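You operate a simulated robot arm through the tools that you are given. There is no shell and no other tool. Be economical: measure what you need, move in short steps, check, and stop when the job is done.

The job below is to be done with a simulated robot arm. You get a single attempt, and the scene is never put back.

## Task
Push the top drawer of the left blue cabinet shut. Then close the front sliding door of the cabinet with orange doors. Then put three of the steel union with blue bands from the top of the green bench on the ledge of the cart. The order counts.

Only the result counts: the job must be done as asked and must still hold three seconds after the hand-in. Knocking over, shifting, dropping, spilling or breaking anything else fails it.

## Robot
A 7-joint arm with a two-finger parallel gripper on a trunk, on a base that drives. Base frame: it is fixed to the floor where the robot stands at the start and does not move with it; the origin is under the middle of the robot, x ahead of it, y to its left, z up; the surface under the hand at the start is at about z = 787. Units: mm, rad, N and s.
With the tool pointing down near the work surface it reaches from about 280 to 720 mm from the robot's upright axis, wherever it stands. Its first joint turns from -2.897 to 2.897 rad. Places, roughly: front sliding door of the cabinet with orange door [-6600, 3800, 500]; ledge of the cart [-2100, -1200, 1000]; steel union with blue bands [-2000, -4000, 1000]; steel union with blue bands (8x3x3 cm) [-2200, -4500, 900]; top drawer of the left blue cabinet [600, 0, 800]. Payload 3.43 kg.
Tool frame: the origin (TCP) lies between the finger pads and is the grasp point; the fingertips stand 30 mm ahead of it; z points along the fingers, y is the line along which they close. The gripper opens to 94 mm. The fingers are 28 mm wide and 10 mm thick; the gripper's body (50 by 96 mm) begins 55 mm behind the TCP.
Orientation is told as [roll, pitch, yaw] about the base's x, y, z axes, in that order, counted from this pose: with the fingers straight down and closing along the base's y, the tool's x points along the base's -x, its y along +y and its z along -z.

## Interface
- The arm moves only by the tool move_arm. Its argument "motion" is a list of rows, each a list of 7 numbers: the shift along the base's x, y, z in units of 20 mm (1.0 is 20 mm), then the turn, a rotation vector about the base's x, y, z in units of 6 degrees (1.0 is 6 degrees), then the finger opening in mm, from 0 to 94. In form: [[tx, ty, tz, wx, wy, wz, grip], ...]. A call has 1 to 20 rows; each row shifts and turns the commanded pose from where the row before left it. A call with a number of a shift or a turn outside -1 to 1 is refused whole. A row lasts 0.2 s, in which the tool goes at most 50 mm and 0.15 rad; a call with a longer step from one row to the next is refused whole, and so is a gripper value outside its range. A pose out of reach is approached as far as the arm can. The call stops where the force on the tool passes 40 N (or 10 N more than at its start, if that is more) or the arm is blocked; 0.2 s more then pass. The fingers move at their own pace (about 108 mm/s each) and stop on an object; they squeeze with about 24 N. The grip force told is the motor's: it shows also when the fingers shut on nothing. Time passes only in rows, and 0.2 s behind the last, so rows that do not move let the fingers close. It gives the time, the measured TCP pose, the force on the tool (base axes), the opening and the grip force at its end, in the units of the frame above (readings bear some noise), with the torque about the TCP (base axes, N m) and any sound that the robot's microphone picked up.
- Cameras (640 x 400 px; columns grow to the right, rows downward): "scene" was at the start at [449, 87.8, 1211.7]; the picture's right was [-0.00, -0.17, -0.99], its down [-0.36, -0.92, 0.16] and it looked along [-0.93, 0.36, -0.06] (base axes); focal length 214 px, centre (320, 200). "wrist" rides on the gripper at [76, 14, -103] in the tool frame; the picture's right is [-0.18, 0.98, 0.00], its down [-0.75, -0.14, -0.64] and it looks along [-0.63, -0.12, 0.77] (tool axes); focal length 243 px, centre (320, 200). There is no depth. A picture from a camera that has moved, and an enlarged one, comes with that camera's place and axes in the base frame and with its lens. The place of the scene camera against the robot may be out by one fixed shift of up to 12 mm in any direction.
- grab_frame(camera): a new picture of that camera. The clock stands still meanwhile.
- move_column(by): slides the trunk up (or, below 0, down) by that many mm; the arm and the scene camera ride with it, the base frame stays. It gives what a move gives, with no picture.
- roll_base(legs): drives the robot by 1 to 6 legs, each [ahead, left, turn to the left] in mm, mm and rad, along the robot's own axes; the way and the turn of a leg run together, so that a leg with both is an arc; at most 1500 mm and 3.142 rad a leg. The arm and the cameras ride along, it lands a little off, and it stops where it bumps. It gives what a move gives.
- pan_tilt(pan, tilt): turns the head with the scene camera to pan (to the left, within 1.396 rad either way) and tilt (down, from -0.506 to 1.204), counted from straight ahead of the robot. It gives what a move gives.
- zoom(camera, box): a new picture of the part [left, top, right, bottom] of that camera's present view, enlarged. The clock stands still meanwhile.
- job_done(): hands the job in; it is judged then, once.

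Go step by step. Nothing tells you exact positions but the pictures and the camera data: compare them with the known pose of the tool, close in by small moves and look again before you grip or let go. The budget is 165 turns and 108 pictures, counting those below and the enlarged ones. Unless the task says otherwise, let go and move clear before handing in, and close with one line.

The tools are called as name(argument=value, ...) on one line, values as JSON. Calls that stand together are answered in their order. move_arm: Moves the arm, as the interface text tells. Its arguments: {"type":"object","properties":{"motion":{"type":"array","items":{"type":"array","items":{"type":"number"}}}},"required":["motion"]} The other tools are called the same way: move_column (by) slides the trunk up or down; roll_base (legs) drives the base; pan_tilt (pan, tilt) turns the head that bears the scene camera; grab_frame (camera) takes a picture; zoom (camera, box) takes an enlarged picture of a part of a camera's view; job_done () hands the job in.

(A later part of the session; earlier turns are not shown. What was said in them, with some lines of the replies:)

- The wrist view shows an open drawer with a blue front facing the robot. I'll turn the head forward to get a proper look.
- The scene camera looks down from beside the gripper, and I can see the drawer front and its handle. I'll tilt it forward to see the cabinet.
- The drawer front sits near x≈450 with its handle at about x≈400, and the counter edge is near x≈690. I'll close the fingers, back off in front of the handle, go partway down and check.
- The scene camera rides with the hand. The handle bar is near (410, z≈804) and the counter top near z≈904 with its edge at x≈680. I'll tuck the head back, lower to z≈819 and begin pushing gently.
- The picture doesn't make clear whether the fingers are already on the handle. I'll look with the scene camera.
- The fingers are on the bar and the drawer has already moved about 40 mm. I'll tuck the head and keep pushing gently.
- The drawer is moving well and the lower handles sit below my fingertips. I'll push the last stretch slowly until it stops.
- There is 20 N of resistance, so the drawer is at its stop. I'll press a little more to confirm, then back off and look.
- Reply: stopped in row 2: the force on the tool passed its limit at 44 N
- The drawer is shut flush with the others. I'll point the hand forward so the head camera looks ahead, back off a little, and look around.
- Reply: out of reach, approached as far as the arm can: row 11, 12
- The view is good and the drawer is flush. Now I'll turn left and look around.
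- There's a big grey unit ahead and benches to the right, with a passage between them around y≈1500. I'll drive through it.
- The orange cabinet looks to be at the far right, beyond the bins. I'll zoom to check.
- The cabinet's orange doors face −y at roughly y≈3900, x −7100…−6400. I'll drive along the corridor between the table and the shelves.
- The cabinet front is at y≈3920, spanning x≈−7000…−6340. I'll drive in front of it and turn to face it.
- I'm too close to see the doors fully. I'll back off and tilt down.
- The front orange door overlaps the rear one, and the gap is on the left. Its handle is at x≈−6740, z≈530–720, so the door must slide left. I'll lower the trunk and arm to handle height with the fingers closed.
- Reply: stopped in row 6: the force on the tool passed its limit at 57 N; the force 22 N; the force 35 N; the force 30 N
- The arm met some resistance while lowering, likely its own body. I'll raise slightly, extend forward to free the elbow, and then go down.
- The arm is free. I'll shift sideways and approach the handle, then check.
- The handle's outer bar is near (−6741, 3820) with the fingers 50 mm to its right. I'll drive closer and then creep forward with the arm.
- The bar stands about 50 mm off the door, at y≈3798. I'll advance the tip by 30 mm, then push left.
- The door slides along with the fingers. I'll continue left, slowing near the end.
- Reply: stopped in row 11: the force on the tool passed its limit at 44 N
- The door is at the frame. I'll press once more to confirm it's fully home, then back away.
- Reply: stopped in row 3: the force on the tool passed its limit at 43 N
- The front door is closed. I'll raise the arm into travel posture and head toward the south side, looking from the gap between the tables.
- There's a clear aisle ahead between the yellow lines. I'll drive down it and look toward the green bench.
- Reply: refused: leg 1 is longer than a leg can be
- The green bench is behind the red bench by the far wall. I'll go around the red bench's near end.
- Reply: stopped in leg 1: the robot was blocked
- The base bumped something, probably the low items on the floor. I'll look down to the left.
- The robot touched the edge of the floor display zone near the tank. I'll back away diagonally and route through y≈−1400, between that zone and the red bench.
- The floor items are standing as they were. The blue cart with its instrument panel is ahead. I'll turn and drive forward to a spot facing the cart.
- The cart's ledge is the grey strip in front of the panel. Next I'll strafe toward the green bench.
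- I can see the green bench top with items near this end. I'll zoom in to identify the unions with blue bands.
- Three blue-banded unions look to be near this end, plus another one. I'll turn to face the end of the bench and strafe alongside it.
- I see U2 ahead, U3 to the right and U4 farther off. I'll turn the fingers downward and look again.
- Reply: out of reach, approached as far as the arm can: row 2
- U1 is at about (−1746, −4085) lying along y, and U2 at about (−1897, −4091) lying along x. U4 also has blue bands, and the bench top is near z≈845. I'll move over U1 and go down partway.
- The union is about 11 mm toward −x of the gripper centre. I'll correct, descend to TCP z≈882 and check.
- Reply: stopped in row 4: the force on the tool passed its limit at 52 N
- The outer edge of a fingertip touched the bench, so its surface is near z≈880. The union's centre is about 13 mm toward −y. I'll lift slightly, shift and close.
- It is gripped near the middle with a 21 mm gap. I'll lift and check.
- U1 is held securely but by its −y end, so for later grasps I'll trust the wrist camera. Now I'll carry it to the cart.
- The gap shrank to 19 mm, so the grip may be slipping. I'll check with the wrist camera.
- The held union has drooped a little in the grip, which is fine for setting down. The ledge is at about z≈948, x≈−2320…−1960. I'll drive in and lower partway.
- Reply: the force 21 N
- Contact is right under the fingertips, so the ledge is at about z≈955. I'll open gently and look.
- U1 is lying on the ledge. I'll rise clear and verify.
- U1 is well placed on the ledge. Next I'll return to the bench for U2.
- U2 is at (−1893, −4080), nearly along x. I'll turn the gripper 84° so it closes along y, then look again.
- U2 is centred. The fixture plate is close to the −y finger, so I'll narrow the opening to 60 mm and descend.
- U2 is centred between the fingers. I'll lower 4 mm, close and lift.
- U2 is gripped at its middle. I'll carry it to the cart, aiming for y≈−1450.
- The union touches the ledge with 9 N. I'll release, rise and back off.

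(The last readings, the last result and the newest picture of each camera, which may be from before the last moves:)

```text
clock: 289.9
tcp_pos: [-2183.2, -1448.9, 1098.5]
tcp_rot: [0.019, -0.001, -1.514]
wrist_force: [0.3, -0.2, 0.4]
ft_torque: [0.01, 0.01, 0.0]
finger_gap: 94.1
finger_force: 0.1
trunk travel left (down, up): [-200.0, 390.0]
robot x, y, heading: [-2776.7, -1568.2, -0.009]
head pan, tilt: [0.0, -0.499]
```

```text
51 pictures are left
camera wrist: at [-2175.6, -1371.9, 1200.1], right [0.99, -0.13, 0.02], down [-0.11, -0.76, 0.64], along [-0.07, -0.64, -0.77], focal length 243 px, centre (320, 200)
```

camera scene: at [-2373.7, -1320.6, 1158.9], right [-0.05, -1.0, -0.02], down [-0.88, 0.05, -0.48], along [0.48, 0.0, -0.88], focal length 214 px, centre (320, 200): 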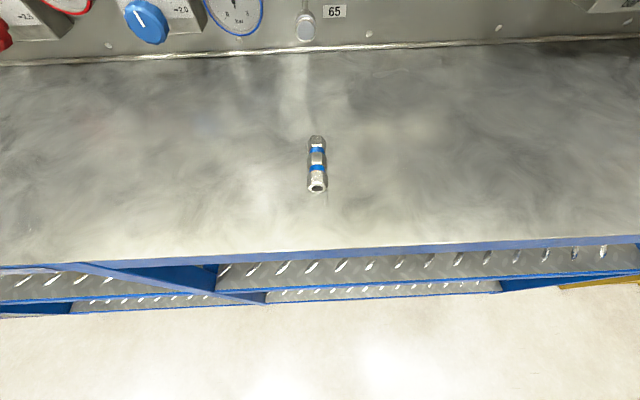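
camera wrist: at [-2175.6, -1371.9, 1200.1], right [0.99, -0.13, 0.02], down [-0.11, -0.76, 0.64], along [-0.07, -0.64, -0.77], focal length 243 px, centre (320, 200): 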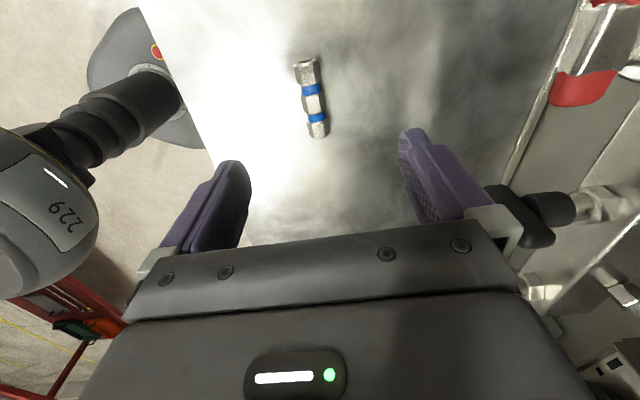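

U2 is placed well. Next is U3 near (−2235, −4200), which I'll approach from the bench's west side.

roll_base(legs=[[-345, 0, 0], [0, -1375, 0], [0, -1375, 0], [250, 0, 0]])

grab_frame(camera="wrist")

grab_frame(camera="scene")

```text
clock: 306.5
tcp_pos: [-2287.1, -4199.1, 1097.2]
tcp_rot: [0.02, -0.002, -1.518]
wrist_force: [-0.2, -0.6, -0.3]
ft_torque: [-0.03, 0.0, 0.07]
finger_gap: 93.9
finger_force: 0.1
trunk travel left (down, up): [-200.0, 390.0]
robot x, y, heading: [-2882.1, -4315.0, -0.019]
head pan, tilt: [0.0, -0.499]
```

```text
50 pictures are left
camera wrist: at [-2279.4, -4121.9, 1199.5], right [0.99, -0.13, 0.02], down [-0.11, -0.76, 0.64], along [-0.07, -0.64, -0.77], focal length 243 px, centre (320, 200)
```

wrist: 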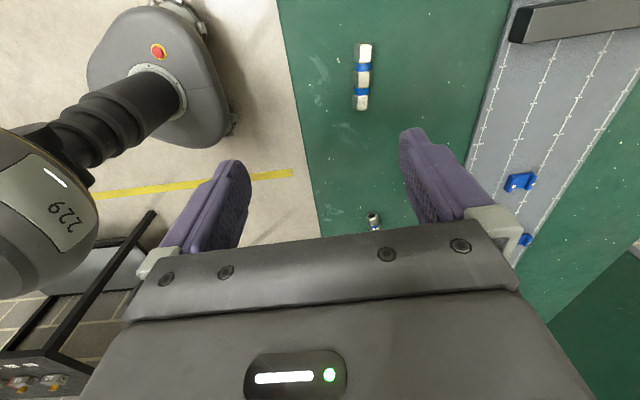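

```text
49 pictures are left
camera scene: at [-2280.7, -4360.7, 1162.6], right [-1.0, -0.05, -0.02], down [-0.04, 0.88, -0.48], along [0.04, -0.48, -0.88], focal length 214 px, centre (320, 200)
```

scene: 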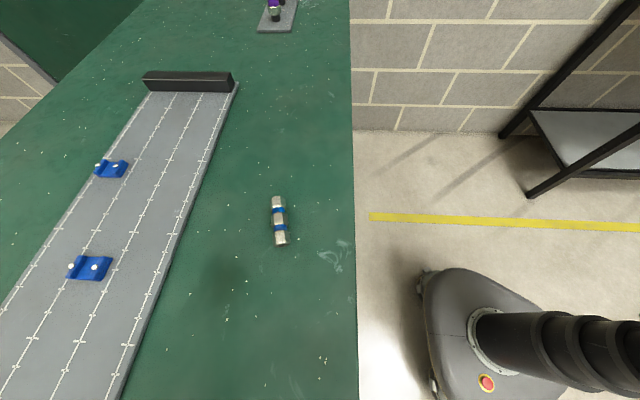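

U3 is at (−2235, −4199), nearly along y. I'll move above it with a small yaw correction and descend partway.

move_arm(motion=[[0.9, 0, 0, 0, 0, -0.6, 94], [0.9, 0, 0, 0, 0, -0.6, 94], [0.8, 0, 0, 0, 0, 0, 94], [0, 0, -1, 0, 0, 0, 80], [0, 0, -1, 0, 0, 0, 80], [0, 0, -1, 0, 0, 0, 80], [0, 0, -1, 0, 0, 0, 80], [0, 0, -1, 0, 0, 0, 80], [0, 0, -1, 0, 0, 0, 80], [0, 0, -1, 0, 0, 0, 80]])

grab_frame(camera="wrist")

```text
clock: 308.7
tcp_pos: [-2237.3, -4199.3, 956.3]
tcp_rot: [0.018, -0.004, -1.644]
wrist_force: [0.0, 0.2, -0.1]
ft_torque: [0.03, 0.03, -0.01]
finger_gap: 80.0
finger_force: 0.0
trunk travel left (down, up): [-200.0, 390.0]
robot x, y, heading: [-2881.3, -4315.3, -0.017]
head pan, tilt: [0.0, -0.499]
```

```text
48 pictures are left
camera wrist: at [-2219.1, -4123.3, 1058.9], right [0.97, -0.26, 0.02], down [-0.21, -0.74, 0.64], along [-0.15, -0.62, -0.77], focal length 243 px, centre (320, 200)
```

wrist: 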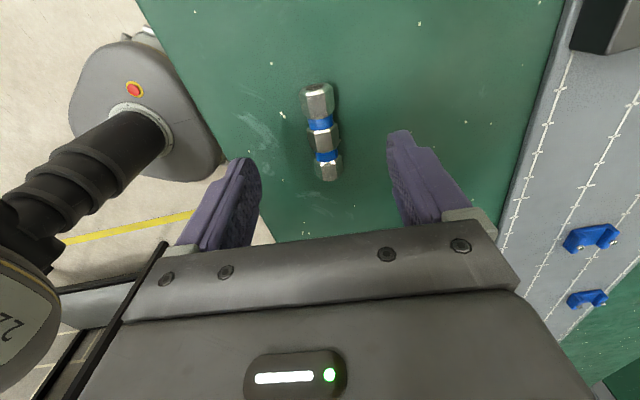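

U3 is centred. I'll descend, close and lift.

move_arm(motion=[[0.15, 0.15, -0.7, 0, 0, 0, 70], [0, 0, -0.7, 0, 0, 0, 70], [0, 0, -0.4, 0, 0, 0, 70], [0, 0, -0.2, 0, 0, 0, 70]])

grab_frame(camera="wrist")

```text
clock: 309.7
tcp_pos: [-2233.5, -4196.8, 916.8]
tcp_rot: [0.018, -0.003, -1.643]
wrist_force: [-0.3, -0.5, 0.7]
ft_torque: [0.0, 0.0, -0.02]
finger_gap: 69.9
finger_force: 0.1
trunk travel left (down, up): [-200.0, 390.0]
robot x, y, heading: [-2884.5, -4316.4, -0.017]
head pan, tilt: [0.0, -0.499]
```

```text
47 pictures are left
camera wrist: at [-2215.8, -4120.5, 1018.7], right [0.97, -0.25, 0.02], down [-0.21, -0.74, 0.64], along [-0.15, -0.62, -0.77], focal length 243 px, centre (320, 200)
```

wrist: 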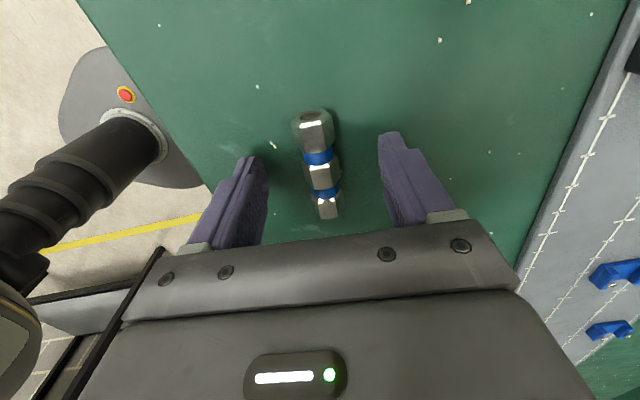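

move_arm(motion=[[0, 0, -0.2, 0, 0, 0, 70], [0, 0, 0, 0, 0, 0, 15], [0, 0, 0, 0, 0, 0, 15], [0, 0, 0, 0, 0, 0, 15], [0, 0, 0.3, 0, 0, 0, 15], [0, 0, 1, 0, 0, 0, 15], [0, 0, 1, 0, 0, 0, 15], [0, 0, 1, 0, 0, 0, 15], [0, 0, 1, 0, 0, 0, 15], [0, 0, 1, 0, 0, 0, 15], [0, 0, 1, 0, 0, 0, 15], [0, 0, 1, 0, 0, 0, 15], [0, 0, 1, 0, 0, 0, 15]])

grab_frame(camera="wrist")

```text
clock: 312.5
tcp_pos: [-2232.7, -4195.4, 1079.9]
tcp_rot: [0.02, -0.003, -1.642]
wrist_force: [-0.3, 0.6, 0.8]
ft_torque: [-0.02, -0.01, 0.01]
finger_gap: 19.3
finger_force: 24.0
trunk travel left (down, up): [-200.0, 390.0]
robot x, y, heading: [-2885.7, -4315.8, -0.02]
head pan, tilt: [0.0, -0.499]
```

```text
46 pictures are left
camera wrist: at [-2215.4, -4120.0, 1181.7], right [0.97, -0.25, 0.02], down [-0.21, -0.74, 0.64], along [-0.15, -0.63, -0.77], focal length 243 px, centre (320, 200)
```

wrist: 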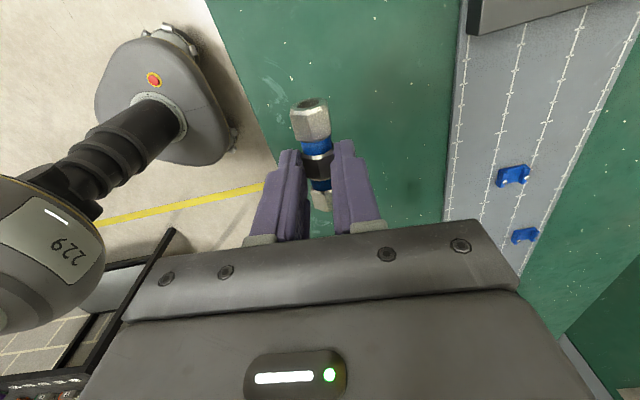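

U3 is gripped at its middle. I'll carry it to the cart, aiming for the free area at y≈−1150.

roll_base(legs=[[-280, 0, 0], [0, 1015, 0], [0, 1015, 0], [0, 1015, 0.02]])

grab_frame(camera="wrist")

```text
clock: 329.1
tcp_pos: [-2431.0, -1122.8, 1080.9]
tcp_rot: [0.019, -0.004, -1.641]
wrist_force: [0.1, -0.9, -0.4]
ft_torque: [-0.02, 0.01, 0.0]
finger_gap: 19.0
finger_force: 24.1
trunk travel left (down, up): [-200.0, 390.0]
robot x, y, heading: [-3081.5, -1244.4, -0.016]
head pan, tilt: [0.0, -0.499]
```

```text
45 pictures are left
camera wrist: at [-2414.4, -1045.5, 1181.6], right [0.97, -0.25, 0.02], down [-0.21, -0.74, 0.64], along [-0.15, -0.63, -0.77], focal length 243 px, centre (320, 200)
```

wrist: 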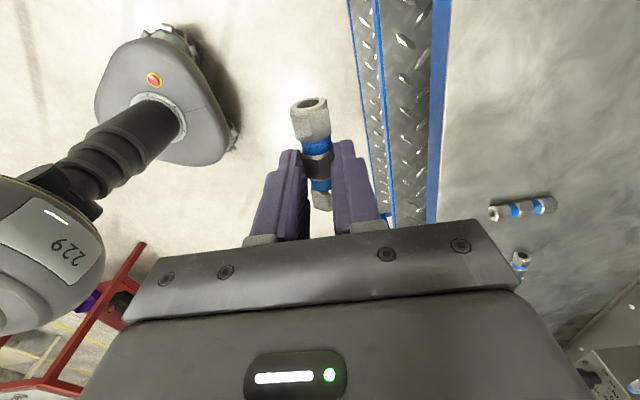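

roll_base(legs=[[240, 0, 0]])

move_arm(motion=[[0, 0, -1, 0, 0, 0, 15], [0, 0, -1, 0, 0, 0, 15], [0, 0, -1, 0, 0, 0, 15], [0, 0, -0.8, 0, 0, 0, 15], [0, 0, -0.3, 0, 0, 0, 15]])

grab_frame(camera="wrist")

```text
clock: 330.9
tcp_pos: [-2191.1, -1125.8, 1078.9]
tcp_rot: [0.019, -0.003, -1.642]
wrist_force: [-0.6, 0.1, -1.6]
ft_torque: [-0.02, 0.01, 0.03]
finger_gap: 19.1
finger_force: 23.2
trunk travel left (down, up): [-200.0, 390.0]
robot x, y, heading: [-2839.8, -1248.7, -0.016]
head pan, tilt: [0.0, -0.499]
```

```text
clock: 332.1
tcp_pos: [-2191.1, -1127.6, 996.7]
tcp_rot: [0.018, -0.003, -1.644]
wrist_force: [1.1, -0.2, -0.1]
ft_torque: [0.0, 0.0, -0.02]
finger_gap: 19.1
finger_force: 24.1
trunk travel left (down, up): [-200.0, 390.0]
robot x, y, heading: [-2838.9, -1250.1, -0.018]
head pan, tilt: [0.0, -0.499]
```

```text
44 pictures are left
camera wrist: at [-2173.5, -1051.2, 1099.1], right [0.97, -0.25, 0.02], down [-0.21, -0.74, 0.64], along [-0.15, -0.62, -0.77], focal length 243 px, centre (320, 200)
```

wrist: 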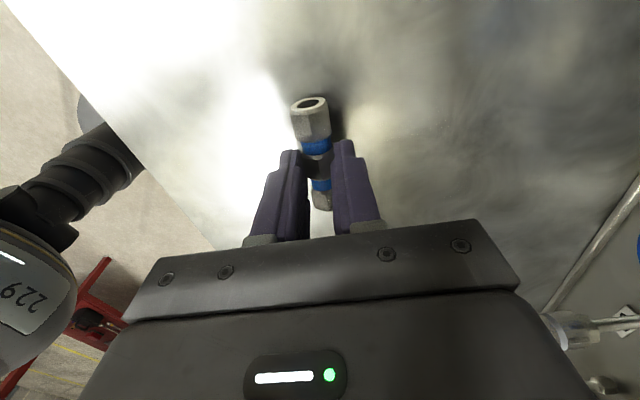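

move_arm(motion=[[0, 0, -0.15, 0, 0, 0, 15], [0, 0, -0.1, 0, 0, 0, 15]])

move_arm(motion=[[0, 0, -0.1, 0, 0, 0, 15], [0, 0, -0.05, 0, 0, 0, 15]])

```text
clock: 332.7
tcp_pos: [-2191.2, -1126.5, 992.8]
tcp_rot: [0.019, -0.003, -1.642]
wrist_force: [-1.2, 0.0, 0.3]
ft_torque: [0.0, -0.02, 0.03]
finger_gap: 18.9
finger_force: 24.3
trunk travel left (down, up): [-200.0, 390.0]
robot x, y, heading: [-2840.0, -1245.6, -0.014]
head pan, tilt: [0.0, -0.499]
```

```text
clock: 333.3
tcp_pos: [-2190.2, -1126.6, 989.6]
tcp_rot: [0.019, -0.003, -1.643]
wrist_force: [-1.2, -0.1, 4.5]
ft_torque: [-0.08, 0.05, 0.02]
finger_gap: 19.3
finger_force: 23.9
trunk travel left (down, up): [-200.0, 390.0]
robot x, y, heading: [-2841.2, -1245.9, -0.021]
head pan, tilt: [0.0, -0.499]
```

U3 has touched the ledge. I'll release, rise, back away and look at the whole ledge.

move_arm(motion=[[0, 0, 0, 0, 0, 0, 24], [0, 0, 0, 0, 0, 0, 30], [0, 0, 0, 0, 0, 0, 60], [0, 0, 0, 0, 0, 0, 60], [0, 0, 0.5, 0, 0, 0, 60], [0, 0, 1, 0, 0, 0, 60], [0, 0, 1, 0, 0, 0, 60], [0, 0, 1, 0, 0, 0, 60], [0, 0, 1, 0, 0, 0, 60], [0, 0, 1, 0, 0, 0, 60]])

roll_base(legs=[[-300, 0, 0]])

grab_frame(camera="wrist")

pan_tilt(pan=1.0, tilt=0)

grab_frame(camera="scene")

```text
clock: 335.5
tcp_pos: [-2190.4, -1126.3, 1098.1]
tcp_rot: [0.019, -0.005, -1.642]
wrist_force: [0.0, 0.3, 0.0]
ft_torque: [0.0, -0.02, 0.03]
finger_gap: 60.0
finger_force: 0.0
trunk travel left (down, up): [-200.0, 390.0]
robot x, y, heading: [-2841.1, -1244.3, -0.012]
head pan, tilt: [0.0, -0.499]
```

```text
clock: 337.6
tcp_pos: [-2495.1, -1119.7, 1099.6]
tcp_rot: [0.021, -0.004, -1.64]
wrist_force: [0.0, -0.1, -0.2]
ft_torque: [0.0, -0.02, 0.01]
finger_gap: 59.8
finger_force: 0.1
trunk travel left (down, up): [-200.0, 390.0]
robot x, y, heading: [-3147.5, -1244.9, -0.011]
head pan, tilt: [0.0, -0.499]
```

```text
43 pictures are left
camera wrist: at [-2478.0, -1044.9, 1201.6], right [0.97, -0.25, 0.02], down [-0.21, -0.74, 0.64], along [-0.15, -0.62, -0.77], focal length 243 px, centre (320, 200)
```

wrist: 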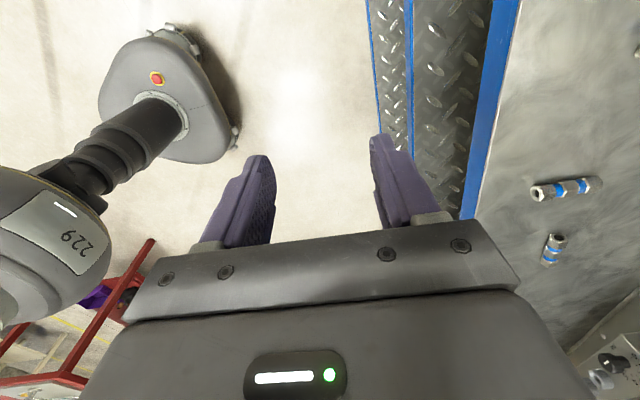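

```text
clock: 338.9
tcp_pos: [-2495.3, -1120.9, 1099.8]
tcp_rot: [0.02, -0.002, -1.642]
wrist_force: [0.4, -1.3, 0.5]
ft_torque: [-0.03, -0.02, 0.02]
finger_gap: 60.3
finger_force: 0.1
trunk travel left (down, up): [-200.0, 390.0]
robot x, y, heading: [-3144.1, -1242.2, -0.016]
head pan, tilt: [1.0, 0.0]
```

```text
42 pictures are left
camera scene: at [-2428.9, -1247.2, 1184.2], right [-0.52, 0.03, -0.85], down [0.07, 1.0, 0.0], along [0.85, -0.06, -0.52], focal length 214 px, centre (320, 200)
```

scene: 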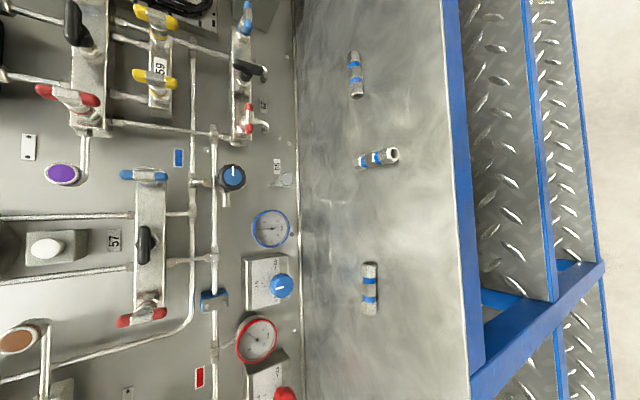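

All three unions are resting on the cart's ledge. The drawer and the sliding door were both seen closed, and the hand is clear. I'll hand in.

job_done()

```text
The job is handed in.
```

I did the job in the order asked and handed it in: the top drawer of the left blue cabinet is shut, the front orange sliding door is closed, and three blue-banded unions from the green bench are on the cart's ledge. While driving to the green bench, the base bumped something next to the floor display with the yellow tank. Everything there still looked upright and in its marked zone afterwards, but I couldn't rule out a small shift.
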